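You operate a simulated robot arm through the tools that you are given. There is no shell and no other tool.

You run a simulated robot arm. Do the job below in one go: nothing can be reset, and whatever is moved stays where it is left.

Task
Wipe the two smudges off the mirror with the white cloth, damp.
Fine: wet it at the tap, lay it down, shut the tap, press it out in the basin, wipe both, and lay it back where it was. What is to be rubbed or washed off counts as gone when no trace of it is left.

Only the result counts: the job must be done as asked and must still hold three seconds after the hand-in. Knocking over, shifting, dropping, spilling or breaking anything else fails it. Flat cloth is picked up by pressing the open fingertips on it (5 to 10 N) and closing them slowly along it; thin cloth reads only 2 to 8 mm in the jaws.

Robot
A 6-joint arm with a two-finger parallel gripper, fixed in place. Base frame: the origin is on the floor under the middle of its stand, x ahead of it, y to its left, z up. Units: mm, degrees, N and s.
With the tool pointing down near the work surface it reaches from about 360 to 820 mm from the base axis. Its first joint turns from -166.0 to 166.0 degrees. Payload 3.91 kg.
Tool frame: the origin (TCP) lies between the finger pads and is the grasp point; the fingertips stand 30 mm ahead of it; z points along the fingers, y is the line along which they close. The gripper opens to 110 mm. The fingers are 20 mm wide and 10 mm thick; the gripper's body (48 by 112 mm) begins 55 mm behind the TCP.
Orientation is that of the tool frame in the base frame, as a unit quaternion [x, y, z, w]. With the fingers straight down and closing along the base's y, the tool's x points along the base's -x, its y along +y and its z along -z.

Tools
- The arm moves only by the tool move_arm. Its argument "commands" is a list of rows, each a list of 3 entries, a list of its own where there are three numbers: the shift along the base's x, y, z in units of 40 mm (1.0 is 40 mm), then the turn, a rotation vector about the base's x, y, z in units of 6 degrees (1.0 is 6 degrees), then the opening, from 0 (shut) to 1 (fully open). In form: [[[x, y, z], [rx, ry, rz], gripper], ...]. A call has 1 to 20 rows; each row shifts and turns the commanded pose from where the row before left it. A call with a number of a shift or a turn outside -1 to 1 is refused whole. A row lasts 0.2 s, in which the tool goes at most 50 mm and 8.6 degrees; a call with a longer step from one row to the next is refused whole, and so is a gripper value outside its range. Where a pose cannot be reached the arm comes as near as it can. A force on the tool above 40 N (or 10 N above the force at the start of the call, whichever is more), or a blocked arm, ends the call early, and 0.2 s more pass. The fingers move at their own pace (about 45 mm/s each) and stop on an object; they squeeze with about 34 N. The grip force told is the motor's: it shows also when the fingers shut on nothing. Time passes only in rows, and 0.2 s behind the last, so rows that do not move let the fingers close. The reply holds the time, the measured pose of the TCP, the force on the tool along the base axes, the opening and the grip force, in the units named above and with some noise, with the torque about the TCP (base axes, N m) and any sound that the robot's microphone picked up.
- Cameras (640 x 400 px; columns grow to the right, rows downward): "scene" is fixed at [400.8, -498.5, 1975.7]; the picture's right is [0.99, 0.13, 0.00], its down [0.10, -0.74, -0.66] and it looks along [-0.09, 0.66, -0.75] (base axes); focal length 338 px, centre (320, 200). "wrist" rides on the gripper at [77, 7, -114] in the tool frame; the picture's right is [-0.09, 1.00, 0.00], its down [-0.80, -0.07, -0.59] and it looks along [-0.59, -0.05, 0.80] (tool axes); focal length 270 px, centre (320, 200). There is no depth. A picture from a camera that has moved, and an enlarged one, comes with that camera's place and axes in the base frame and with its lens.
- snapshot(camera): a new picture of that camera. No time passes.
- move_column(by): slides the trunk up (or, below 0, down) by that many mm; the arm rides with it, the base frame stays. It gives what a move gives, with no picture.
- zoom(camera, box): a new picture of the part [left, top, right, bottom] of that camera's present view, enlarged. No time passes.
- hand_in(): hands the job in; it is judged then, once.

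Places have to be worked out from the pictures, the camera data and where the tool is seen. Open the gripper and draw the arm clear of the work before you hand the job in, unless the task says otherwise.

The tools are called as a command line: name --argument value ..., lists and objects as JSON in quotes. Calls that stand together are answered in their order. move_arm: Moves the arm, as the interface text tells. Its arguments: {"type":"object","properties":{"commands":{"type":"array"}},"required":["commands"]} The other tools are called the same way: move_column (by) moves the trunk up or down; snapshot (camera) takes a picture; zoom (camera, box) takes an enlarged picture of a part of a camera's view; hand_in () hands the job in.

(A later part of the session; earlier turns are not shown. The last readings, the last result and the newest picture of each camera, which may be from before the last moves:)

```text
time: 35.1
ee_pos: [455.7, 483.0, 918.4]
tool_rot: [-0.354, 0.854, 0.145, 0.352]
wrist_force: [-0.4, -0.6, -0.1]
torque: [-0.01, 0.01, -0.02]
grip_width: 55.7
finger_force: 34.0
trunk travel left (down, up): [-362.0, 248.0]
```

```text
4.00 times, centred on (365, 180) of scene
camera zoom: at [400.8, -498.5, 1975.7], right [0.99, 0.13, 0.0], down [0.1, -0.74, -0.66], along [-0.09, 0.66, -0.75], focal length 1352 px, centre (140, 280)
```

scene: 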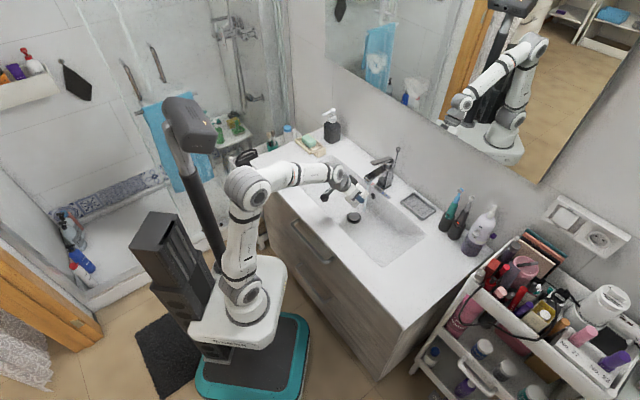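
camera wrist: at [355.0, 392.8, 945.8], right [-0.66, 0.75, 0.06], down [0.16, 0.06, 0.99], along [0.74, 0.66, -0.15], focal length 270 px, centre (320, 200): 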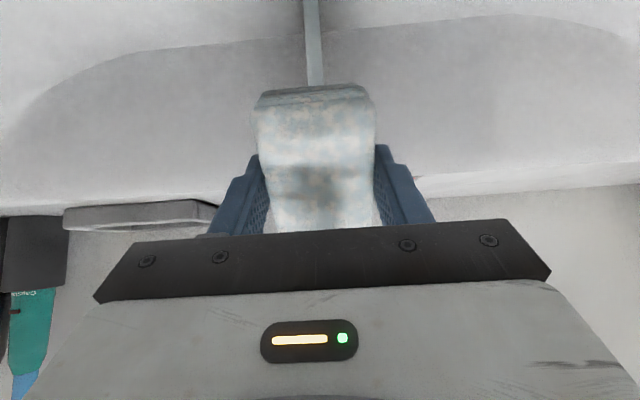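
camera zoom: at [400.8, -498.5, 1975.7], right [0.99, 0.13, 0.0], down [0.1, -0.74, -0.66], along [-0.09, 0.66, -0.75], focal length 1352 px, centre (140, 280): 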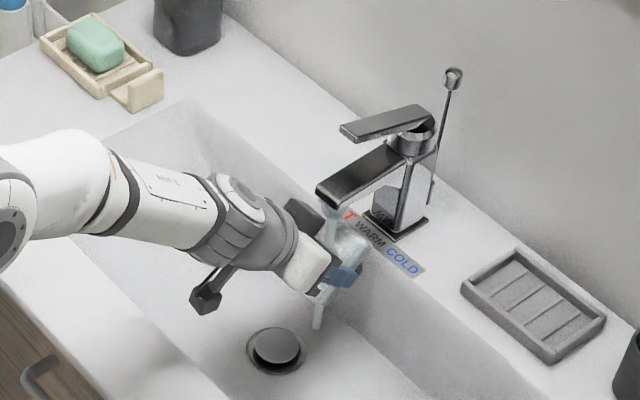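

The pad is wet. I draw it back out of the stream over the basin, return the tool to vertical and move to the right of the drain to lay it down.

move_arm --commands '[[[-0.327, -0.327, 0], [0, 0, 0], 0.4], [[-0.327, -0.327, 0], [0, 0, 0], 0.4], [[-0.327, -0.327, 0.25], [0, 0, 0], 0.4], [[-0.327, -0.327, 0.25], [0, 0, 0], 0.4], [[0.25, -0.165, 0.05], [-0.663, 0.663, 0], 0.4], [[0.25, -0.165, 0.05], [-0.663, 0.663, 0], 0.4], [[0.25, -0.165, 0.05], [-0.663, 0.663, 0], 0.4], [[0.25, -0.165, 0], [-0.663, 0.663, 0], 0.4], [[0.25, -0.165, 0], [-0.663, 0.663, 0], 0.4], [[0.25, -0.165, 0], [-0.663, 0.663, 0], 0.4], [[0.25, -0.165, 0], [-0.663, 0.663, 0], 0.4], [[0.25, -0.165, 0], [-0.663, 0.663, 0], 0.4]]'

snapshot --camera "wrist"

zoom --camera "scene" --box '[300, 150, 430, 250]'

```text
time: 37.7
ee_pos: [482.2, 378.7, 942.0]
tool_rot: [-0.382, 0.924, 0.003, 0.028]
wrist_force: [0.3, 0.8, -2.5]
torque: [0.01, -0.01, -0.01]
grip_width: 55.5
finger_force: 34.5
out of reach, approached as far as the arm can: row 5
trunk travel left (down, up): [-362.0, 248.0]
```

```text
taken
camera wrist: at [414.9, 326.5, 1053.1], right [-0.64, 0.77, -0.01], down [0.59, 0.5, 0.64], along [0.5, 0.4, -0.77], focal length 270 px, centre (320, 200)
```

wrist: 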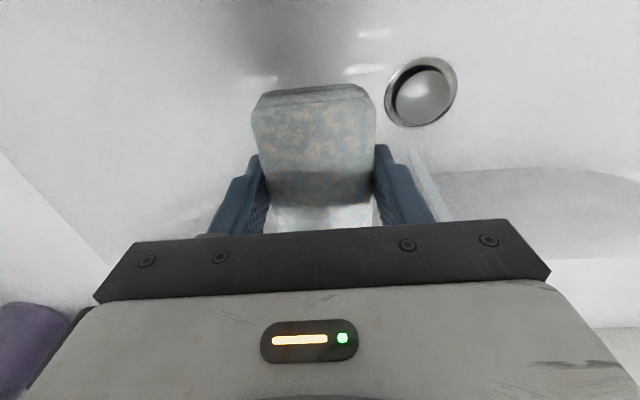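

```text
4.00 times, centred on (365, 200) of scene
camera zoom: at [400.8, -498.5, 1975.7], right [0.99, 0.13, 0.0], down [0.1, -0.74, -0.66], along [-0.09, 0.66, -0.75], focal length 1352 px, centre (140, 200)
```

zoom: 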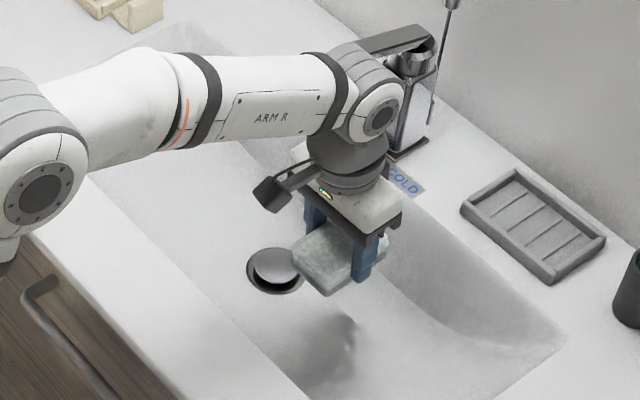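

The pad is over the basin floor right of the drain. I level the last 3° and lower it step by step toward the floor.

move_arm --commands '[[[0.02, 0, -0.5], [-0.377, 0.377, 0], 0.4], [[0, 0, -0.6], [0, 0, 0], 0.4], [[0, 0, -0.4], [0, 0, 0], 0.4], [[0, 0, -0.2], [0, 0, 0], 0.4], [[0, 0, 0], [0, 0, 0], 0.4]]'

snapshot --camera "wrist"

zoom --camera "scene" --box '[320, 170, 420, 250]'

```text
time: 38.9
ee_pos: [481.8, 379.8, 874.3]
tool_rot: [-0.383, 0.924, -0.009, 0.004]
wrist_force: [0.3, -0.7, -1.7]
torque: [0.02, 0.0, 0.0]
grip_width: 55.7
finger_force: 34.3
trunk travel left (down, up): [-362.0, 248.0]
```

```text
taken
camera wrist: at [419.8, 331.3, 989.4], right [-0.64, 0.77, -0.02], down [0.61, 0.52, 0.6], along [0.47, 0.37, -0.8], focal length 270 px, centre (320, 200)
```

wrist: 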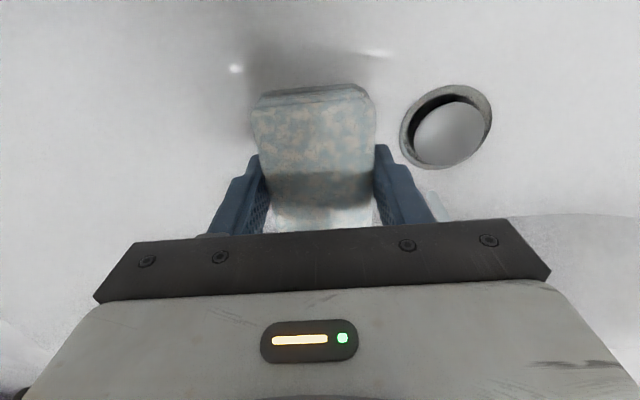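

```text
5.00 times, centred on (370, 210) of scene
camera zoom: at [400.8, -498.5, 1975.7], right [0.99, 0.13, 0.0], down [0.1, -0.74, -0.66], along [-0.09, 0.66, -0.75], focal length 1690 px, centre (70, 150)
```

zoom: 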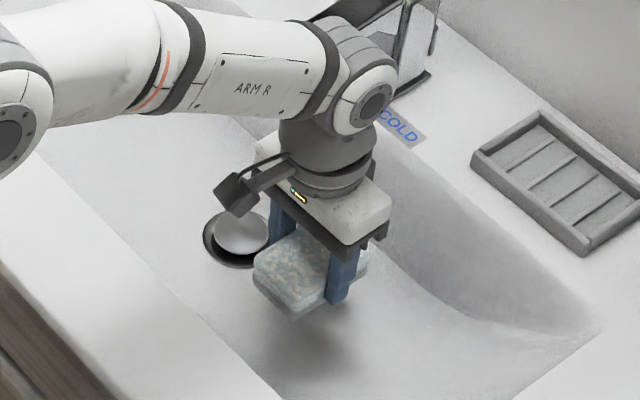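

The pad hangs above the floor at TCP z=874. I go down gently until it touches.

move_arm --commands '[[[0, 0, -0.12], [0, 0, 0], 0.4], [[0, 0, -0.12], [0, 0, 0], 0.4], [[0, 0, 0], [0, 0, 0], 0.4]]'

move_arm --commands '[[[0, 0, -0.1], [0, 0, 0], 0.4], [[0, 0, 0], [0, 0, 0], 0.4]]'

move_arm --commands '[[[0, 0, -0.08], [0, 0, 0], 0.4], [[0, 0, 0], [0, 0, 0], 0.4]]'

```text
time: 39.7
ee_pos: [481.4, 380.4, 864.4]
tool_rot: [-0.382, 0.924, -0.009, 0.004]
wrist_force: [0.5, -0.2, -0.7]
torque: [0.0, 0.0, -0.01]
grip_width: 55.7
finger_force: 33.9
trunk travel left (down, up): [-362.0, 248.0]
```

```text
time: 40.3
ee_pos: [482.1, 379.1, 861.7]
tool_rot: [-0.383, 0.924, -0.009, 0.003]
wrist_force: [-0.4, -0.1, -1.2]
torque: [0.03, -0.04, 0.04]
grip_width: 55.3
finger_force: 34.0
trunk travel left (down, up): [-362.0, 248.0]
```

```text
time: 40.9
ee_pos: [481.2, 379.2, 857.4]
tool_rot: [-0.383, 0.924, -0.009, 0.004]
wrist_force: [0.2, -0.1, -0.9]
torque: [0.0, -0.01, -0.01]
grip_width: 55.6
finger_force: 33.9
trunk travel left (down, up): [-362.0, 248.0]
```

Still free at TCP z≈857, so I continue down.

move_arm --commands '[[[0, 0, -0.08], [0, 0, 0], 0.4], [[0, 0, 0], [0, 0, 0], 0.4]]'

move_arm --commands '[[[0, 0, -0.08], [0, 0, 0], 0.4], [[0, 0, 0], [0, 0, 0], 0.4]]'

move_arm --commands '[[[0, 0, -0.07], [0, 0, 0], 0.4], [[0, 0, 0], [0, 0, 0], 0.4]]'

```text
time: 41.5
ee_pos: [480.7, 379.0, 854.2]
tool_rot: [-0.382, 0.924, -0.008, 0.004]
wrist_force: [-1.2, 0.0, -0.9]
torque: [-0.01, 0.01, -0.02]
grip_width: 55.2
finger_force: 34.0
trunk travel left (down, up): [-362.0, 248.0]
```

```text
time: 42.1
ee_pos: [480.2, 379.8, 850.9]
tool_rot: [-0.383, 0.924, -0.008, 0.004]
wrist_force: [-0.7, 1.1, -1.4]
torque: [-0.05, 0.02, 0.02]
grip_width: 55.7
finger_force: 34.2
trunk travel left (down, up): [-362.0, 248.0]
```

```text
time: 42.7
ee_pos: [481.2, 379.5, 849.0]
tool_rot: [-0.382, 0.924, -0.01, 0.004]
wrist_force: [0.3, 0.3, -1.0]
torque: [-0.03, -0.02, 0.01]
grip_width: 55.4
finger_force: 34.4
trunk travel left (down, up): [-362.0, 248.0]
```

Still free at 849. I keep stepping down.

move_arm --commands '[[[0, 0, -0.07], [0, 0, 0], 0.4], [[0, 0, 0], [0, 0, 0], 0.4]]'

move_arm --commands '[[[0, 0, -0.07], [0, 0, 0], 0.4], [[0, 0, 0], [0, 0, 0], 0.4]]'

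move_arm --commands '[[[0, 0, -0.07], [0, 0, 0], 0.4], [[0, 0, 0], [0, 0, 0], 0.4]]'

```text
time: 43.3
ee_pos: [481.7, 379.9, 845.5]
tool_rot: [-0.383, 0.924, -0.009, 0.004]
wrist_force: [-0.5, 0.1, -2.2]
torque: [0.0, -0.01, 0.04]
grip_width: 55.6
finger_force: 33.9
trunk travel left (down, up): [-362.0, 248.0]
```

```text
time: 43.9
ee_pos: [480.1, 379.2, 842.3]
tool_rot: [-0.382, 0.924, -0.009, 0.004]
wrist_force: [0.5, 0.5, -0.8]
torque: [-0.02, 0.01, -0.01]
grip_width: 55.5
finger_force: 34.1
trunk travel left (down, up): [-362.0, 248.0]
```

```text
time: 44.5
ee_pos: [481.3, 380.4, 840.7]
tool_rot: [-0.383, 0.924, -0.008, 0.003]
wrist_force: [-0.4, 1.0, -1.5]
torque: [-0.01, 0.01, -0.03]
grip_width: 55.5
finger_force: 33.8
trunk travel left (down, up): [-362.0, 248.0]
```

Still free with the pad bottom at about z=803. I continue.

move_arm --commands '[[[0, 0, -0.07], [0, 0, 0], 0.4], [[0, 0, 0], [0, 0, 0], 0.4]]'

move_arm --commands '[[[0, 0, -0.07], [0, 0, 0], 0.4], [[0, 0, 0], [0, 0, 0], 0.4]]'

zoom --camera "scene" --box '[330, 190, 400, 240]'

```text
time: 45.1
ee_pos: [480.1, 380.4, 837.6]
tool_rot: [-0.384, 0.923, -0.009, 0.004]
wrist_force: [0.3, -0.3, -2.1]
torque: [0.0, 0.01, -0.01]
grip_width: 55.5
finger_force: 34.0
trunk travel left (down, up): [-362.0, 248.0]
```

```text
time: 45.7
ee_pos: [481.4, 379.5, 833.6]
tool_rot: [-0.383, 0.924, -0.009, 0.003]
wrist_force: [0.3, -0.3, -0.5]
torque: [0.01, -0.02, 0.0]
grip_width: 55.5
finger_force: 33.9
trunk travel left (down, up): [-362.0, 248.0]
```

```text
8.00 times, centred on (365, 215) of scene
camera zoom: at [400.8, -498.5, 1975.7], right [0.99, 0.13, 0.0], down [0.1, -0.74, -0.66], along [-0.09, 0.66, -0.75], focal length 2704 px, centre (-40, 80)
```

zoom: 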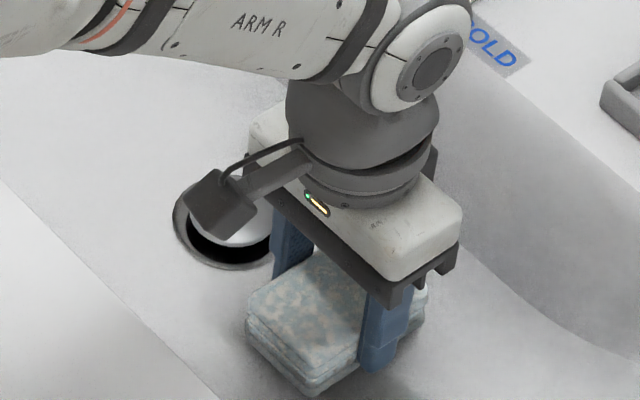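

The pad is very close to the floor now. I step down further.

move_arm --commands '[[[0, 0, -0.06], [0, 0, 0], 0.4], [[0, 0, 0], [0, 0, 0], 0.4]]'

move_arm --commands '[[[0, 0, -0.06], [0, 0, 0], 0.4], [[0, 0, 0], [0, 0, 0], 0.4]]'

move_arm --commands '[[[0, 0, -0.06], [0, 0, 0], 0.4], [[0, 0, 0], [0, 0, 0], 0.4]]'

```text
time: 46.3
ee_pos: [481.0, 378.8, 831.6]
tool_rot: [-0.383, 0.924, -0.009, 0.004]
wrist_force: [-0.5, 0.5, -1.3]
torque: [-0.02, 0.01, 0.0]
grip_width: 55.4
finger_force: 33.9
trunk travel left (down, up): [-362.0, 248.0]
```

```text
time: 46.9
ee_pos: [480.2, 378.5, 829.7]
tool_rot: [-0.383, 0.924, -0.009, 0.004]
wrist_force: [0.0, 1.1, -0.6]
torque: [0.01, 0.0, -0.02]
grip_width: 55.5
finger_force: 34.0
trunk travel left (down, up): [-362.0, 248.0]
```

```text
time: 47.5
ee_pos: [481.5, 379.6, 827.2]
tool_rot: [-0.383, 0.924, -0.009, 0.004]
wrist_force: [0.9, 0.4, -1.0]
torque: [0.0, -0.01, 0.0]
grip_width: 55.6
finger_force: 33.9
trunk travel left (down, up): [-362.0, 248.0]
```

move_arm --commands '[[[0, 0, -0.06], [0, 0, 0], 0.4], [[0, 0, 0], [0, 0, 0], 0.4]]'

move_arm --commands '[[[0, 0, -0.06], [0, 0, 0], 0.4], [[0, 0, 0], [0, 0, 0], 0.4]]'

move_arm --commands '[[[0, 0, -0.06], [0, 0, 0], 0.4], [[0, 0, 0], [0, 0, 0], 0.4]]'

move_arm --commands '[[[0, 0, -0.06], [0, 0, 0], 0.4], [[0, 0, 0], [0, 0, 0], 0.4]]'

```text
time: 48.1
ee_pos: [481.2, 378.9, 827.0]
tool_rot: [-0.383, 0.924, -0.008, 0.005]
wrist_force: [0.8, 1.8, 17.0]
torque: [-0.09, 0.77, -0.04]
grip_width: 55.6
finger_force: 33.8
trunk travel left (down, up): [-362.0, 248.0]
```

```text
time: 48.7
ee_pos: [481.4, 378.1, 827.1]
tool_rot: [-0.382, 0.924, -0.007, 0.006]
wrist_force: [3.1, 2.4, 36.5]
torque: [0.59, 0.79, -0.04]
grip_width: 55.3
finger_force: 33.6
trunk travel left (down, up): [-362.0, 248.0]
```

```text
time: 49.1
ee_pos: [481.7, 379.0, 826.9]
tool_rot: [-0.383, 0.924, -0.007, 0.01]
wrist_force: [-0.5, -2.6, 12.4]
torque: [-0.22, 0.68, 0.16]
grip_width: 55.2
finger_force: 34.0
trunk travel left (down, up): [-362.0, 248.0]
stopped in row 1: the force on the tool passed its limit at 47 N (the readings are from after the stop); the commanded pose is now the measured one
```

```text
time: 49.7
ee_pos: [481.1, 379.9, 826.3]
tool_rot: [-0.383, 0.924, -0.007, 0.012]
wrist_force: [3.8, -1.2, 35.8]
torque: [0.04, 0.98, 0.09]
grip_width: 55.6
finger_force: 33.8
trunk travel left (down, up): [-362.0, 248.0]
```

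Contact at TCP z≈827 puts the basin floor at about z=790 here. I relieve the pressure, open the jaws and leave the pad lying in the basin.

move_arm --commands '[[[0, 0, 0.06], [0, 0, 0], 0.4], [[0, 0, 0], [0, 0, 0], 0.5], [[0, 0, 0], [0, 0, 0], 0.6], [[0, 0, 0], [0, 0, 0], 0.7], [[0, 0, 0], [0, 0, 0], 0.75], [[0, 0, 0.4], [0, 0, 0], 0.75], [[0, 0, 0.8], [0, 0, 0], 0.75], [[0, 0, 0.9], [0, 0, 0], 0.75], [[0, 0, 0.9], [0, 0, 0], 0.75], [[0, 0, 0.9], [0, 0, 0], 0.75], [[0, 0, 0.9], [0, 0, 0], 0.75], [[0, 0, 0.9], [0, 0, 0], 0.75]]'

snapshot --camera "wrist"

zoom --camera "scene" --box '[300, 150, 430, 250]'

```text
time: 52.3
ee_pos: [479.8, 380.3, 1053.0]
tool_rot: [-0.383, 0.924, -0.008, 0.008]
wrist_force: [0.7, -0.6, 0.7]
torque: [0.02, -0.02, 0.0]
grip_width: 82.7
finger_force: 0.0
trunk travel left (down, up): [-362.0, 248.0]
```

```text
taken
camera wrist: at [418.0, 331.1, 1167.5], right [-0.64, 0.77, -0.02], down [0.6, 0.52, 0.6], along [0.47, 0.38, -0.8], focal length 270 px, centre (320, 200)
```

wrist: 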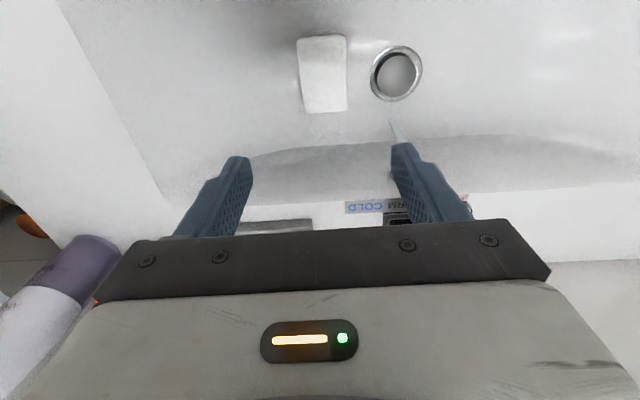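

```text
4.00 times, centred on (365, 200) of scene
camera zoom: at [400.8, -498.5, 1975.7], right [0.99, 0.13, 0.0], down [0.1, -0.74, -0.66], along [-0.09, 0.66, -0.75], focal length 1352 px, centre (140, 200)
```

zoom: 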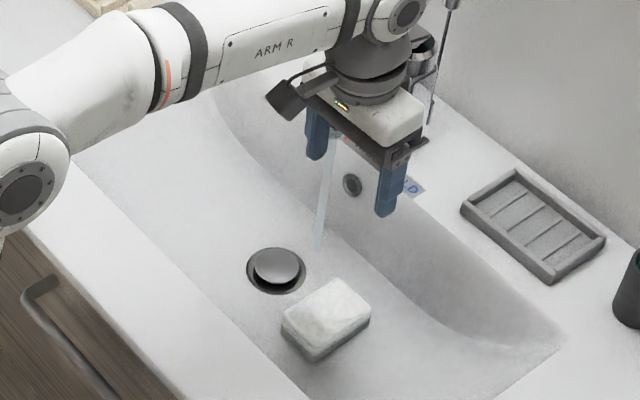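

The pad lies right of the drain and looks whiter after being pressed. Next I shut the tap: I raise, close the fingers and position the closed fingertips above the lever's front end.

move_arm --commands '[[[0, 0, 0.8], [0, 0, 0], 0.4], [[0, 0, 0.8], [0, 0, 0], 0.2], [[0, 0, 0.9], [0, 0, 0], 0], [[0, 0.6, 0], [0, 0, 0], 0], [[0, 0.85, 0], [0, 0, 0], 0], [[0, 0.85, 0], [0, 0, 0], 0], [[0.02, 0.82, 0], [0, 0, 0], 0], [[0, 0, 0], [0, 0, 0], 0]]'

snapshot --camera "wrist"

zoom --camera "scene" --box '[330, 120, 430, 220]'

```text
time: 54.1
ee_pos: [481.4, 494.8, 1150.9]
tool_rot: [-0.382, 0.924, -0.008, 0.007]
wrist_force: [0.8, 0.4, -0.1]
torque: [0.0, -0.01, -0.01]
grip_width: 0.1
finger_force: 33.8
out of reach, approached as far as the arm can: row 7
trunk travel left (down, up): [-362.0, 248.0]
```

```text
taken
camera wrist: at [419.2, 446.4, 1266.0], right [-0.64, 0.77, -0.02], down [0.6, 0.52, 0.6], along [0.47, 0.37, -0.8], focal length 270 px, centre (320, 200)
```

wrist: 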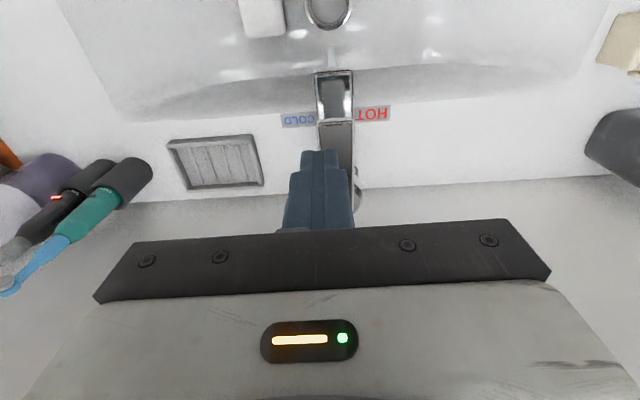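

```text
4.00 times, centred on (380, 170) of scene
camera zoom: at [400.8, -498.5, 1975.7], right [0.99, 0.13, 0.0], down [0.1, -0.74, -0.66], along [-0.09, 0.66, -0.75], focal length 1352 px, centre (80, 320)
```

zoom: 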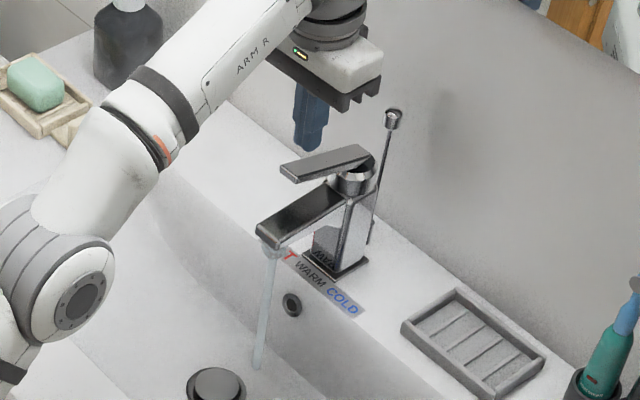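

The reach is at its limit here with the trunk low, at n=690 and a=−9.5. I raise the trunk 120 mm for more room and then bring the fingers over the lever.

move_column --by 120

move_arm --commands '[[[-0.04, 0.26, -0.7], [0, 0, 0], 0], [[-0.04, 0.16, -0.9], [0, 0, 0], 0], [[0, 0, -0.9], [0, 0, 0], 0], [[0, 0, -0.6], [0, 0, 0], 0], [[0, 0, 0], [0, 0, 0], 0]]'

snapshot --camera "wrist"

zoom --camera "scene" --box '[330, 120, 430, 220]'

```text
time: 55.6
ee_pos: [481.9, 494.0, 1271.9]
tool_rot: [-0.383, 0.924, -0.008, 0.008]
wrist_force: [0.2, 0.5, 0.4]
torque: [0.0, -0.01, 0.0]
grip_width: 0.0
finger_force: 33.9
trunk travel left (down, up): [-482.0, 128.0]
```

```text
time: 56.8
ee_pos: [476.9, 511.5, 1147.6]
tool_rot: [-0.383, 0.924, -0.008, 0.008]
wrist_force: [0.1, 0.2, -0.2]
torque: [-0.04, 0.0, -0.02]
grip_width: 0.0
finger_force: 33.6
trunk travel left (down, up): [-482.0, 128.0]
```

```text
taken
camera wrist: at [415.3, 462.0, 1262.3], right [-0.64, 0.77, -0.02], down [0.6, 0.52, 0.6], along [0.47, 0.38, -0.8], focal length 270 px, centre (320, 200)
```

wrist: 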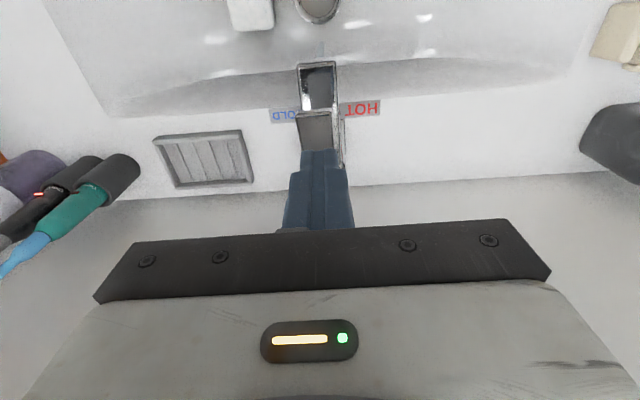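

```text
4.00 times, centred on (380, 170) of scene
camera zoom: at [400.8, -498.5, 1975.7], right [0.99, 0.13, 0.0], down [0.1, -0.74, -0.66], along [-0.09, 0.66, -0.75], focal length 1352 px, centre (80, 320)
```

zoom: 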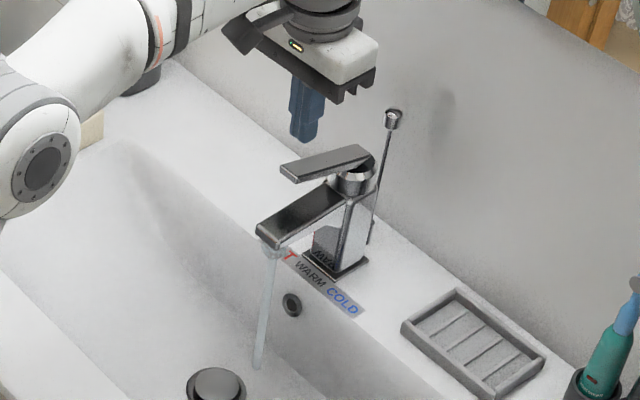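

The fingers are 6 mm left of the lever's centre line. I correct that and lower until the tips meet the lever.

move_arm --commands '[[[0.11, -0.11, -0.3], [0, 0, 0], 0], [[0, 0, -0.4], [0, 0, 0], 0], [[0, 0, 0], [0, 0, 0], 0]]'

snapshot --camera "wrist"

zoom --camera "scene" --box '[350, 140, 420, 190]'

```text
time: 57.6
ee_pos: [481.3, 505.7, 1120.7]
tool_rot: [-0.382, 0.924, -0.008, 0.008]
wrist_force: [0.6, 0.4, -0.1]
torque: [-0.04, 0.01, -0.01]
grip_width: 0.1
finger_force: 33.7
trunk travel left (down, up): [-482.0, 128.0]
```

```text
taken
camera wrist: at [419.7, 457.1, 1234.0], right [-0.64, 0.77, -0.02], down [0.6, 0.52, 0.6], along [0.47, 0.37, -0.8], focal length 270 px, centre (320, 200)
```

wrist: 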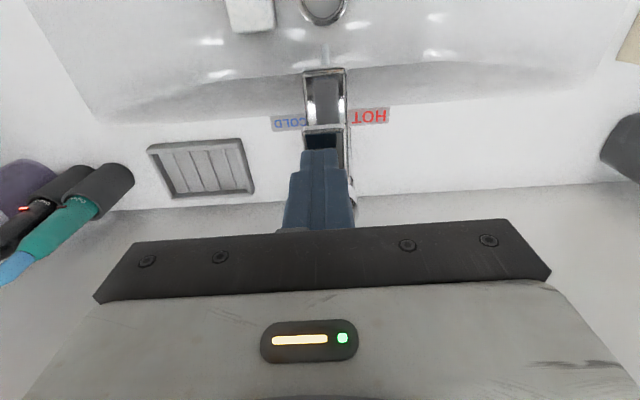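

```text
8.00 times, centred on (385, 165) of scene
camera zoom: at [400.8, -498.5, 1975.7], right [0.99, 0.13, 0.0], down [0.1, -0.74, -0.66], along [-0.09, 0.66, -0.75], focal length 2704 px, centre (-200, 480)
```

zoom: 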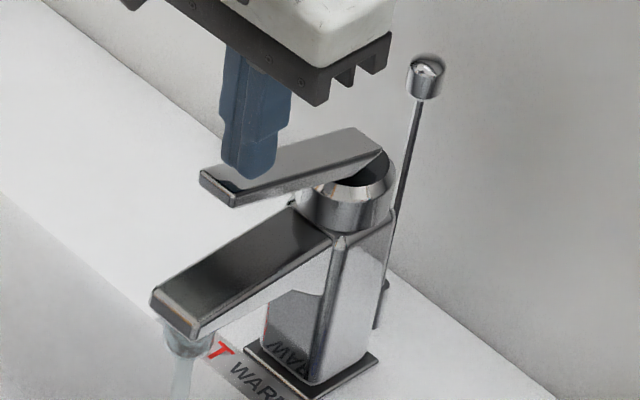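

The closed fingertips are over the lever's end. I push down in small steps.

move_arm --commands '[[[0, 0, -0.1], [0, 0, 0], 0], [[0, 0, -0.1], [0, 0, 0], 0], [[0, 0, -0.1], [0, 0, 0], 0], [[0, 0, 0], [0, 0, 0], 0]]'

move_arm --commands '[[[0, 0, -0.1], [0, 0, 0], 0], [[0, 0, -0.1], [0, 0, 0], 0], [[0, 0, 0], [0, 0, 0], 0]]'

zoom --camera "scene" --box '[340, 140, 420, 210]'

```text
time: 58.6
ee_pos: [481.2, 506.0, 1108.1]
tool_rot: [-0.382, 0.924, -0.008, 0.007]
wrist_force: [-0.8, -0.5, -0.5]
torque: [0.0, -0.02, -0.02]
grip_width: 0.1
finger_force: 33.7
trunk travel left (down, up): [-482.0, 128.0]
```

```text
time: 59.4
ee_pos: [481.5, 506.6, 1099.8]
tool_rot: [-0.382, 0.924, -0.008, 0.008]
wrist_force: [-1.0, 0.1, -0.6]
torque: [-0.02, 0.0, -0.02]
grip_width: 0.0
finger_force: 33.6
trunk travel left (down, up): [-482.0, 128.0]
```

```text
5.71 times, centred on (380, 175) of scene
camera zoom: at [400.8, -498.5, 1975.7], right [0.99, 0.13, 0.0], down [0.1, -0.74, -0.66], along [-0.09, 0.66, -0.75], focal length 1931 px, centre (-23, 343)
```

zoom: 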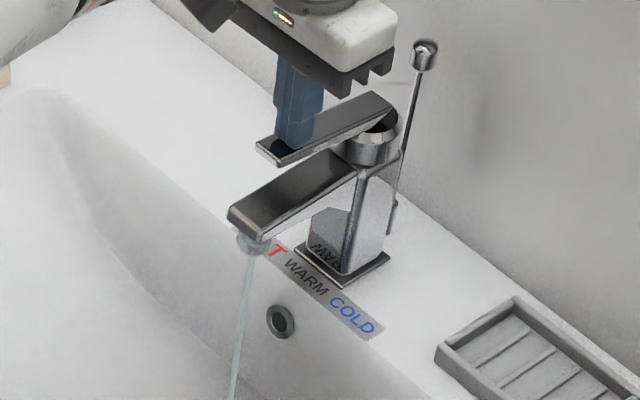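

The stream is thinning as the lever goes down. I keep pushing.

move_arm --commands '[[[0, 0, -0.1], [0, 0, 0], 0], [[0, 0, -0.1], [0, 0, 0], 0], [[0, 0, 0], [0, 0, 0], 0]]'

zoom --camera "scene" --box '[340, 140, 420, 210]'

```text
time: 60.2
ee_pos: [481.1, 505.2, 1097.5]
tool_rot: [-0.383, 0.924, -0.007, 0.012]
wrist_force: [5.0, 6.7, 30.9]
torque: [0.04, 0.11, 0.07]
grip_width: 0.0
finger_force: 33.5
trunk travel left (down, up): [-482.0, 128.0]
```

```text
5.71 times, centred on (380, 175) of scene
camera zoom: at [400.8, -498.5, 1975.7], right [0.99, 0.13, 0.0], down [0.1, -0.74, -0.66], along [-0.09, 0.66, -0.75], focal length 1931 px, centre (-23, 343)
```

zoom: 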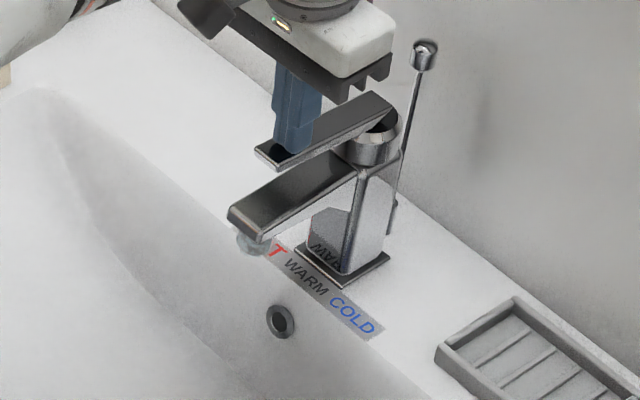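

The water has stopped and the lever is on its stop. I raise off the lever, open the jaws and move back over the pad in the basin.

move_arm --commands '[[[0, 0, 0.4], [0, 0, 0], 0], [[0, 0, 0.8], [0, 0, 0], 0], [[0, 0, 0.9], [0, 0, 0], 0.2], [[0, 0, 0.9], [0, 0, 0], 0.4], [[0, -0.8, 0.5], [0, 0, 0], 0.6], [[0, -0.8, 0], [0, 0, 0], 0.75], [[0, -0.8, 0], [0, 0, 0], 0.75], [[0, -0.76, 0], [0, 0, 0], 0.75]]'

move_column --by -120

snapshot --camera "wrist"

zoom --camera "scene" --box '[300, 150, 430, 250]'

```text
time: 62.0
ee_pos: [481.9, 378.9, 1232.8]
tool_rot: [-0.383, 0.924, -0.008, 0.009]
wrist_force: [-0.1, -0.4, 0.2]
torque: [0.02, 0.0, 0.0]
grip_width: 82.5
finger_force: 0.0
trunk travel left (down, up): [-482.0, 128.0]
```

```text
time: 63.5
ee_pos: [482.2, 379.8, 1112.1]
tool_rot: [-0.383, 0.924, -0.008, 0.009]
wrist_force: [0.7, -0.8, 0.6]
torque: [0.01, -0.01, 0.0]
grip_width: 82.6
finger_force: 0.1
trunk travel left (down, up): [-362.0, 248.0]
```

```text
taken
camera wrist: at [419.6, 331.3, 1226.6], right [-0.64, 0.77, -0.02], down [0.6, 0.52, 0.6], along [0.47, 0.38, -0.8], focal length 270 px, centre (320, 200)
```

wrist: 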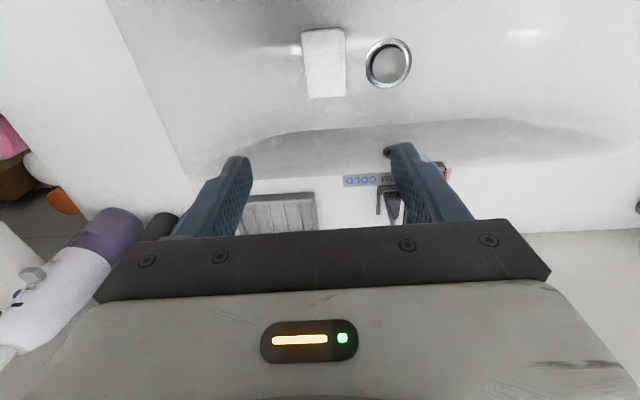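

```text
4.00 times, centred on (365, 200) of scene
camera zoom: at [400.8, -498.5, 1975.7], right [0.99, 0.13, 0.0], down [0.1, -0.74, -0.66], along [-0.09, 0.66, -0.75], focal length 1352 px, centre (140, 200)
```

zoom: 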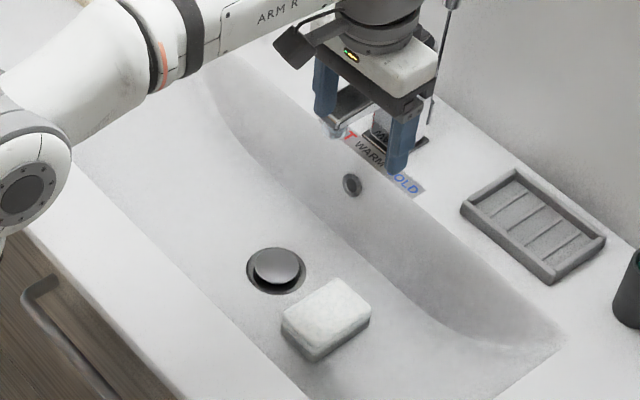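

The pad hasn't moved and the tap is off. I level the tool and descend over the pad again.

move_arm --commands '[[[0, 0, -0.9], [0.075, 0.217, 0], 0.75], [[0, 0, -0.95], [0, 0, 0], 0.75], [[0, 0, -0.95], [0, 0, 0], 0.75], [[0, 0, -0.95], [0, 0, 0], 0.75], [[0, 0, -0.95], [0, 0, 0], 0.75], [[0, 0, -0.9], [0, 0, 0], 0.75], [[0, 0, -0.6], [0, 0, 0], 0.75], [[0, 0, 0], [0, 0, 0], 0.75]]'

snapshot --camera "wrist"

```text
time: 65.3
ee_pos: [481.1, 380.0, 863.5]
tool_rot: [-0.382, 0.924, -0.001, -0.001]
wrist_force: [0.3, 0.4, 0.7]
torque: [-0.01, 0.0, -0.01]
grip_width: 82.7
finger_force: 0.0
trunk travel left (down, up): [-362.0, 248.0]
```

```text
taken
camera wrist: at [421.1, 330.7, 979.1], right [-0.64, 0.77, 0.0], down [0.62, 0.52, 0.59], along [0.45, 0.38, -0.8], focal length 270 px, centre (320, 200)
```

wrist: 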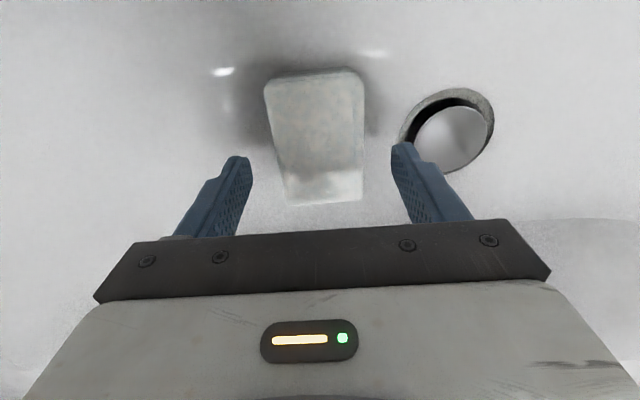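

The pad is centred between the fingers. I lower to TCP z≈829 and grip it again.

move_arm --commands '[[[0, 0, -0.5], [0, 0, 0], 0.75], [[0, 0, -0.35], [0, 0, 0], 0.75], [[0, 0, 0], [0, 0, 0], 0.7], [[0, 0, 0], [0, 0, 0], 0.62], [[0, 0, 0], [0, 0, 0], 0.55], [[0, 0, 0], [0, 0, 0], 0.5], [[0, 0, 0], [0, 0, 0], 0.45], [[0, 0, 0], [0, 0, 0], 0.4]]'

snapshot --camera "wrist"

```text
time: 67.1
ee_pos: [481.3, 380.3, 830.8]
tool_rot: [-0.382, 0.924, -0.001, 0.0]
wrist_force: [0.1, -0.7, -0.3]
torque: [0.02, -0.02, -0.03]
grip_width: 55.2
finger_force: 34.0
trunk travel left (down, up): [-362.0, 248.0]
```

```text
taken
camera wrist: at [421.5, 330.4, 945.6], right [-0.64, 0.77, 0.0], down [0.62, 0.52, 0.59], along [0.45, 0.38, -0.8], focal length 270 px, centre (320, 200)
```

wrist: 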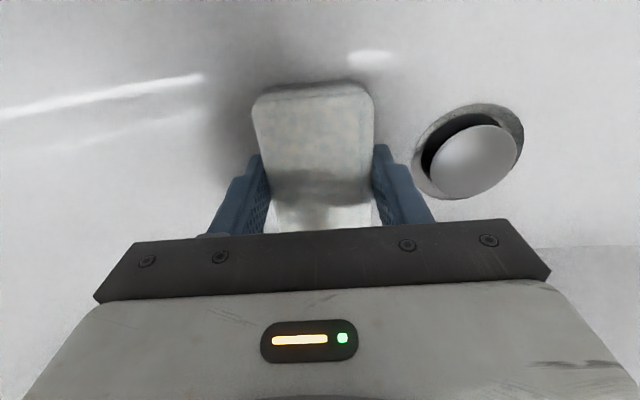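

The pad is gripped again. I press it down on the basin floor at about 30 N and hold to squeeze the water out.

move_arm --commands '[[[0, 0, -0.04], [0, 0, 0], 0.35], [[0, 0, -0.04], [0, 0, 0], 0.35], [[0, 0, 0], [0, 0, 0], 0.35]]'

```text
time: 67.9
ee_pos: [480.7, 379.7, 830.6]
tool_rot: [-0.382, 0.924, 0.001, 0.003]
wrist_force: [1.5, 0.4, 27.9]
torque: [-0.62, 0.58, 0.03]
grip_width: 55.2
finger_force: 33.9
trunk travel left (down, up): [-362.0, 248.0]
```

The press force is 28 N. I hold it a few seconds, ease off, then press once more.

move_arm --commands '[[[0, 0, 0], [0, 0, 0], 0.35], [[0, 0, 0], [0, 0, 0], 0.35], [[0, 0, 0], [0, 0, 0], 0.35], [[0, 0, 0], [0, 0, 0], 0.35], [[0, 0, 0], [0, 0, 0], 0.35], [[0, 0, 0], [0, 0, 0], 0.35], [[0, 0, 0], [0, 0, 0], 0.35], [[0, 0, 0], [0, 0, 0], 0.35], [[0, 0, 0], [0, 0, 0], 0.35], [[0, 0, 0], [0, 0, 0], 0.35]]'

snapshot --camera "wrist"

```text
time: 70.1
ee_pos: [481.5, 379.0, 829.4]
tool_rot: [-0.382, 0.924, 0.001, 0.001]
wrist_force: [4.3, 2.2, 37.7]
torque: [0.08, -0.11, 0.03]
grip_width: 55.2
finger_force: 34.0
trunk travel left (down, up): [-362.0, 248.0]
```

```text
taken
camera wrist: at [420.5, 329.7, 944.6], right [-0.64, 0.77, 0.0], down [0.61, 0.51, 0.6], along [0.46, 0.38, -0.8], focal length 270 px, centre (320, 200)
```

wrist: 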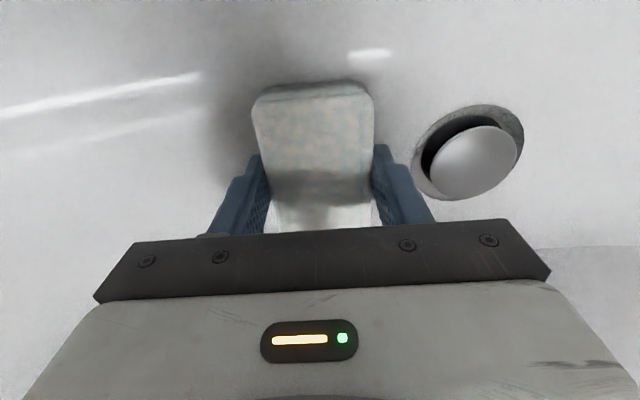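

Pressed at up to 38 N for over 2 s. I ease off, press once more, then lift to see whether anything drips.

move_arm --commands '[[[0, 0, 0.1], [0, 0, 0], 0.35], [[0, 0, 0], [0, 0, 0], 0.35], [[0, 0, -0.05], [0, 0, 0], 0.35], [[0, 0, -0.04], [0, 0, 0], 0.35], [[0, 0, 0], [0, 0, 0], 0.35], [[0, 0, 0], [0, 0, 0], 0.35], [[0, 0, 0], [0, 0, 0], 0.35], [[0, 0, 0], [0, 0, 0], 0.35], [[0, 0, 0], [0, 0, 0], 0.35]]'

move_arm --commands '[[[0, 0, 0.4], [0, 0, 0], 0.35], [[0, 0, 0.7], [0, 0, 0], 0.35], [[0, 0, 0.9], [0, 0, 0], 0.35], [[0, 0, 0.9], [0, 0, 0], 0.35], [[0, 0, 0.9], [0, 0, 0], 0.35], [[0, 0, 0], [0, 0, 0], 0.35], [[0, 0, 0], [0, 0, 0], 0.35], [[0, 0, 0], [0, 0, 0], 0.35]]'

snapshot --camera "wrist"

zoom --camera "scene" --box '[300, 150, 430, 250]'

```text
time: 72.1
ee_pos: [480.6, 379.7, 829.3]
tool_rot: [-0.383, 0.924, 0.001, 0.001]
wrist_force: [0.8, 1.5, 35.9]
torque: [-0.05, 0.09, 0.02]
grip_width: 55.1
finger_force: 33.8
trunk travel left (down, up): [-362.0, 248.0]
```

```text
time: 73.9
ee_pos: [481.8, 380.3, 980.3]
tool_rot: [-0.383, 0.924, 0.0, -0.001]
wrist_force: [0.6, -0.2, -0.3]
torque: [0.04, -0.02, 0.02]
grip_width: 55.2
finger_force: 34.2
trunk travel left (down, up): [-362.0, 248.0]
```

```text
taken
camera wrist: at [422.3, 331.1, 1095.0], right [-0.64, 0.77, 0.0], down [0.62, 0.52, 0.59], along [0.45, 0.38, -0.81], focal length 270 px, centre (320, 200)
```

wrist: 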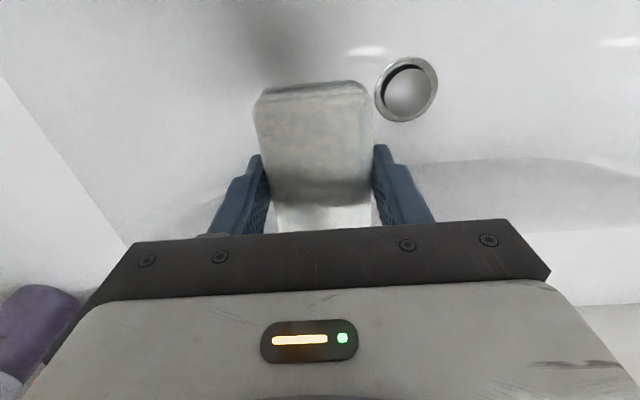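

```text
4.00 times, centred on (365, 200) of scene
camera zoom: at [400.8, -498.5, 1975.7], right [0.99, 0.13, 0.0], down [0.1, -0.74, -0.66], along [-0.09, 0.66, -0.75], focal length 1352 px, centre (140, 200)
```

zoom: 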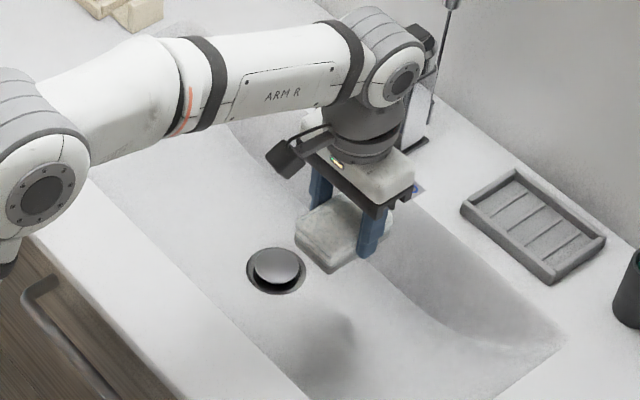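

The pad is now damp, light grey and not dripping. I raise the trunk for the mirror work, keeping the pad over the basin.

move_column --by 230

move_arm --commands '[[[-0.2, 0.2, 0.5], [0.663, -0.663, 0], 0.35], [[-0.2, 0.2, 0.5], [0.663, -0.663, 0], 0.35], [[-0.2, 0.2, 0.5], [0.663, -0.663, 0], 0.35], [[-0.2, 0.2, 0.5], [0.663, -0.663, 0], 0.35], [[-0.2, 0.2, 0.5], [0.663, -0.663, 0], 0.35], [[-0.2, 0.2, 0.5], [0.663, -0.663, 0], 0.35], [[-0.2, 0.2, 0.2], [0.663, -0.663, 0], 0.35], [[-0.2, 0.2, 0], [0.663, -0.663, 0], 0.35]]'

snapshot --camera "wrist"

snapshot --camera "scene"

```text
time: 76.3
ee_pos: [483.2, 381.9, 1210.0]
tool_rot: [-0.382, 0.924, -0.001, -0.001]
wrist_force: [-0.3, 0.2, 0.1]
torque: [-0.04, 0.01, -0.01]
grip_width: 55.2
finger_force: 34.3
trunk travel left (down, up): [-592.0, 18.0]
```

```text
time: 78.1
ee_pos: [419.5, 445.8, 1339.1]
tool_rot: [-0.353, 0.854, 0.147, 0.353]
wrist_force: [0.3, 0.6, -0.3]
torque: [-0.01, -0.01, -0.01]
grip_width: 55.5
finger_force: 33.9
trunk travel left (down, up): [-592.0, 18.0]
```

```text
taken
camera wrist: at [317.3, 353.5, 1365.7], right [-0.66, 0.75, 0.06], down [0.15, 0.05, 0.99], along [0.74, 0.66, -0.15], focal length 270 px, centre (320, 200)
```

wrist: 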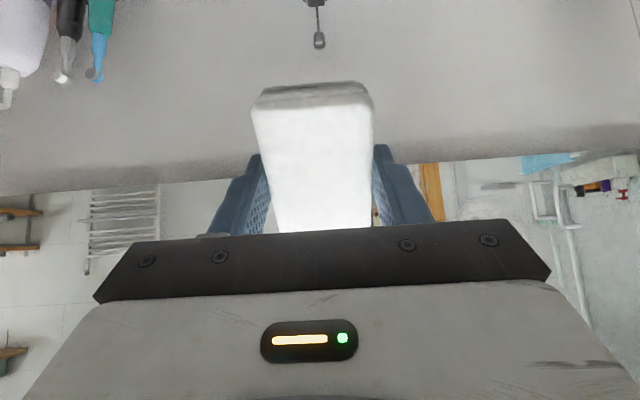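

```text
taken
```

scene: 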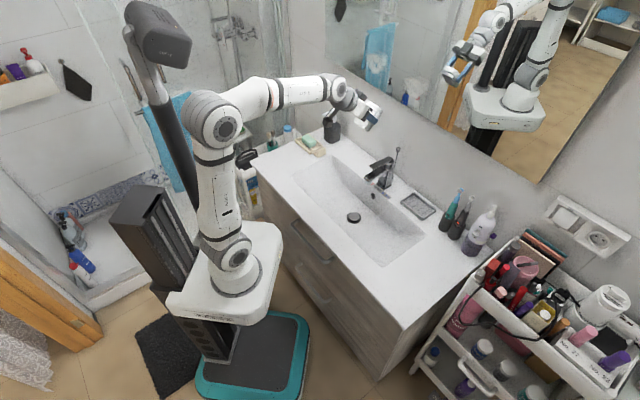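

At 45° the pad reads fine, and the mirror's lower edge is at z≈1260. I continue to horizontal so the tool points straight at the mirror.

move_arm --commands '[[[0, 0, 0.1], [0.663, -0.663, 0], 0.35], [[0, 0, 0.1], [0.663, -0.663, 0], 0.35], [[0, 0, 0.1], [0.663, -0.663, 0], 0.35], [[0, 0, 0.1], [0.663, -0.663, 0], 0.35], [[0, 0, 0], [0.663, -0.663, 0], 0.35], [[0, 0, 0], [0.663, -0.663, 0], 0.35], [[0, 0, 0], [0.663, -0.663, 0], 0.35], [[0, 0, 0], [0.663, -0.663, 0], 0.35]]'

snapshot --camera "wrist"

zoom --camera "scene" --box '[320, 20, 448, 120]'

```text
time: 79.9
ee_pos: [424.0, 440.9, 1351.7]
tool_rot: [-0.271, 0.679, 0.251, 0.634]
wrist_force: [0.5, -0.1, -0.1]
torque: [0.0, 0.01, 0.02]
grip_width: 55.2
finger_force: 33.7
out of reach, approached as far as the arm can: row 5
trunk travel left (down, up): [-592.0, 18.0]
```

```text
taken
camera wrist: at [331.0, 363.1, 1283.6], right [-0.68, 0.73, 0.08], down [-0.34, -0.42, 0.84], along [0.65, 0.54, 0.53], focal length 270 px, centre (320, 200)
```

wrist: 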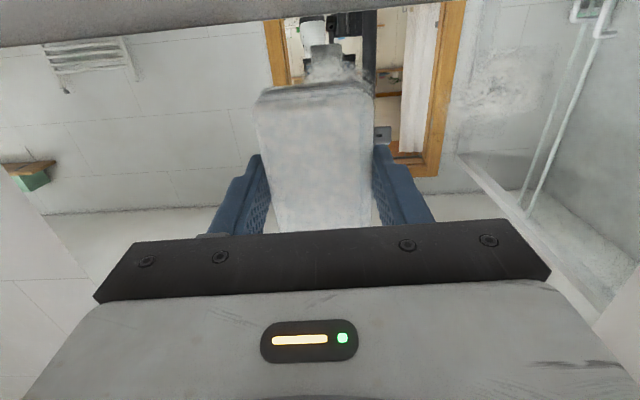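

```text
4.00 times, centred on (384, 70) of scene
camera zoom: at [400.8, -498.5, 1975.7], right [0.99, 0.13, 0.0], down [0.1, -0.74, -0.66], along [-0.09, 0.66, -0.75], focal length 1352 px, centre (64, 720)
```

zoom: 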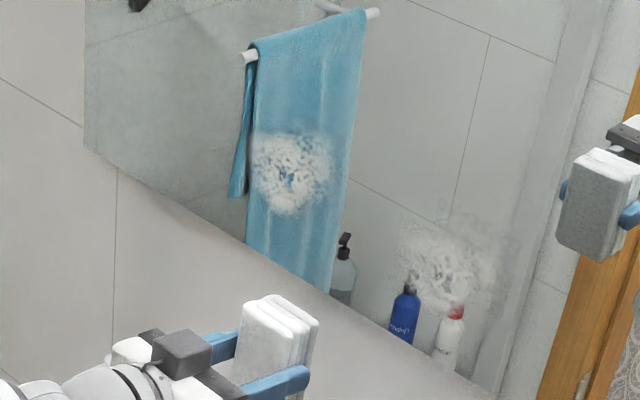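

The arm is horizontal to within about 4°, and both smudges show in the wrist view. I zoom in to locate them precisely.

zoom --camera "wrist" --box '[260, 0, 580, 200]'

zoom --camera "scene" --box '[360, 40, 460, 110]'

```text
2.00 times, centred on (420, 100) of wrist
camera zoom: at [331.0, 363.1, 1283.6], right [-0.68, 0.73, 0.08], down [-0.34, -0.42, 0.84], along [0.65, 0.54, 0.53], focal length 541 px, centre (120, 400)
```

zoom: 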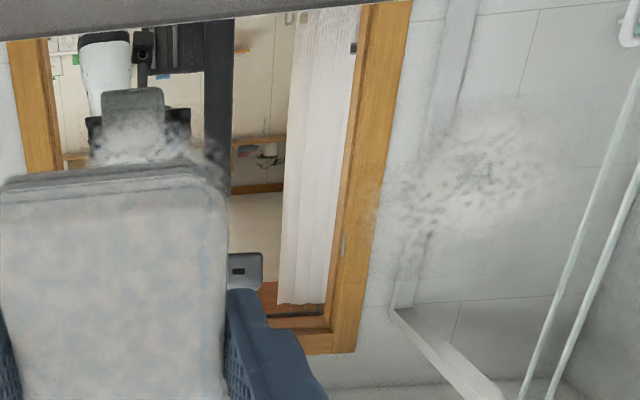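

```text
5.71 times, centred on (410, 75) of scene
camera zoom: at [400.8, -498.5, 1975.7], right [0.99, 0.13, 0.0], down [0.1, -0.74, -0.66], along [-0.09, 0.66, -0.75], focal length 1931 px, centre (-194, 914)
```

zoom: 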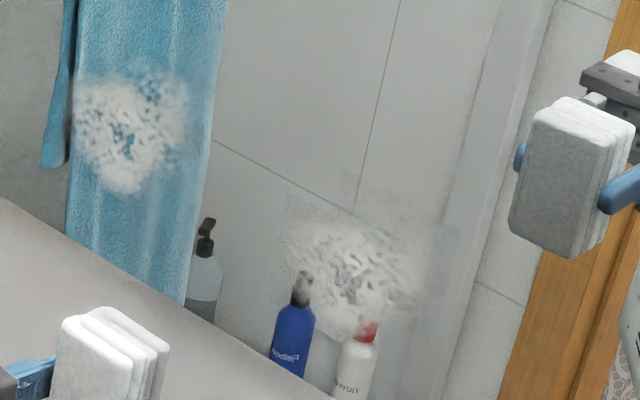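

Combining both views puts the mirror surface near n≈857. Smudge 2 is centred near a≈−20, z≈1352, and smudge 1 near a≈−222, z≈1362, each roughly 115 × 85 mm. I square the tool to the mirror and approach just short of it, to the right of smudge 2.

move_arm --commands '[[[0, 0, 0], [0.48, -0.452, 0.275], 0.35], [[0.5, 0.27, 0], [0, 0, 0], 0.35], [[0.648, 0.354, 0], [0, 0, 0], 0.35], [[0.648, 0.354, 0], [0, 0, 0], 0.35], [[0.648, 0.354, 0], [0, 0, 0], 0.35], [[0.648, 0.354, 0], [0, 0, 0], 0.35], [[0.648, 0.354, 0], [0, 0, 0], 0.35], [[0, 0, 0], [0, 0, 0], 0.35]]'

snapshot --camera "wrist"

zoom --camera "scene" --box '[350, 20, 510, 140]'

```text
time: 81.7
ee_pos: [527.7, 560.9, 1368.5]
tool_rot: [-0.268, 0.656, 0.266, 0.653]
wrist_force: [-0.5, 0.5, -1.1]
torque: [-0.02, 0.01, -0.03]
grip_width: 55.5
finger_force: 34.6
out of reach, approached as far as the arm can: row 1, 2, 3, 4, 5, 6, 7
trunk travel left (down, up): [-592.0, 18.0]
```

```text
taken
camera wrist: at [441.0, 485.3, 1291.7], right [-0.7, 0.71, 0.09], down [-0.37, -0.46, 0.8], along [0.61, 0.53, 0.59], focal length 270 px, centre (320, 200)
```

wrist: 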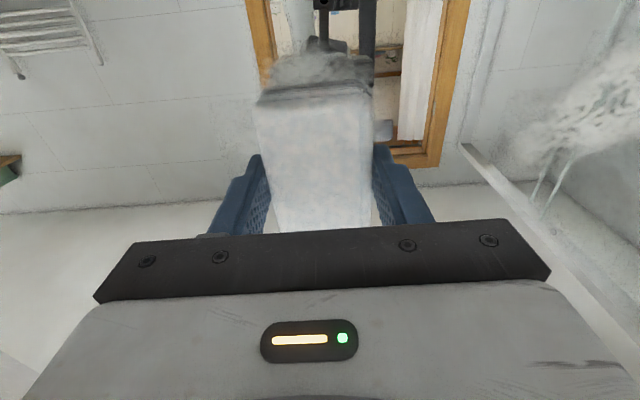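

```text
3.33 times, centred on (430, 80) of scene
camera zoom: at [400.8, -498.5, 1975.7], right [0.99, 0.13, 0.0], down [0.1, -0.74, -0.66], along [-0.09, 0.66, -0.75], focal length 1127 px, centre (-47, 600)
```

zoom: 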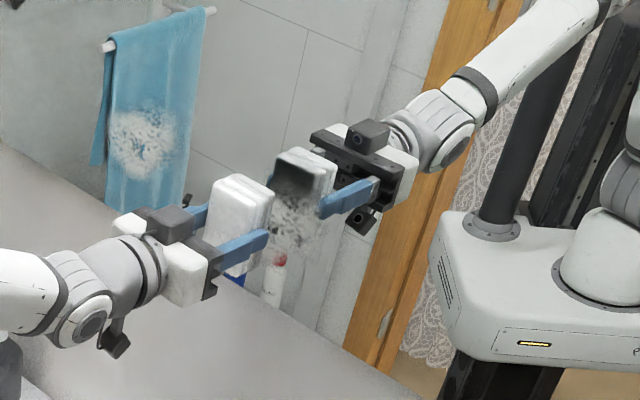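

The arm refuses at this trunk height, probably because the forearm is in line with the tool (a wrist singularity). I retreat, tilt back to 45° and lower the trunk so the forearm comes up at an angle.

move_arm --commands '[[[-0.6, -0.6, 0], [0, 0, 0], 0.35], [[-0.6, -0.6, 0], [0, 0, 0], 0.35], [[-0.6, -0.6, 0], [0, 0, 0], 0.35], [[-0.6, -0.6, 0], [0, 0, 0], 0.35], [[-0.6, -0.6, 0], [0, 0, 0], 0.35], [[0, 0, 0], [-0.663, 0.663, 0], 0.35], [[0, 0, 0], [-0.663, 0.663, 0], 0.35], [[0, 0, 0], [-0.663, 0.663, 0], 0.35], [[0, 0, 0], [-0.663, 0.663, 0], 0.35], [[0, 0, 0], [-0.663, 0.663, 0], 0.35], [[0, 0, 0], [-0.663, 0.663, 0], 0.35], [[0, 0, 0], [-0.663, 0.663, 0], 0.35], [[0, 0, 0], [-0.663, 0.663, 0], 0.35]]'

snapshot --camera "scene"

```text
time: 84.5
ee_pos: [413.5, 437.3, 1367.5]
tool_rot: [-0.345, 0.846, 0.145, 0.38]
wrist_force: [0.1, -0.1, -0.4]
torque: [0.0, 0.03, 0.01]
grip_width: 55.4
finger_force: 34.3
out of reach, approached as far as the arm can: row 11
trunk travel left (down, up): [-592.0, 18.0]
```

```text
taken
```

scene: 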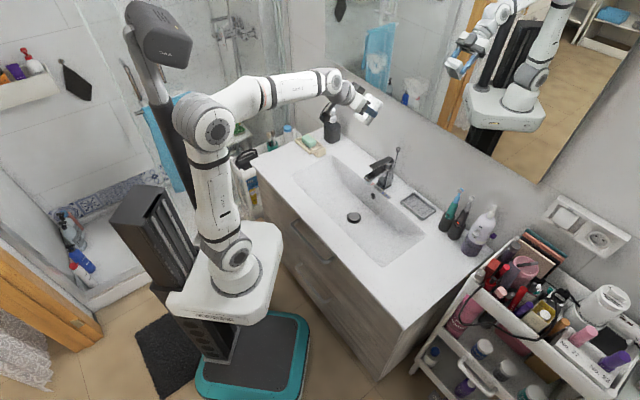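

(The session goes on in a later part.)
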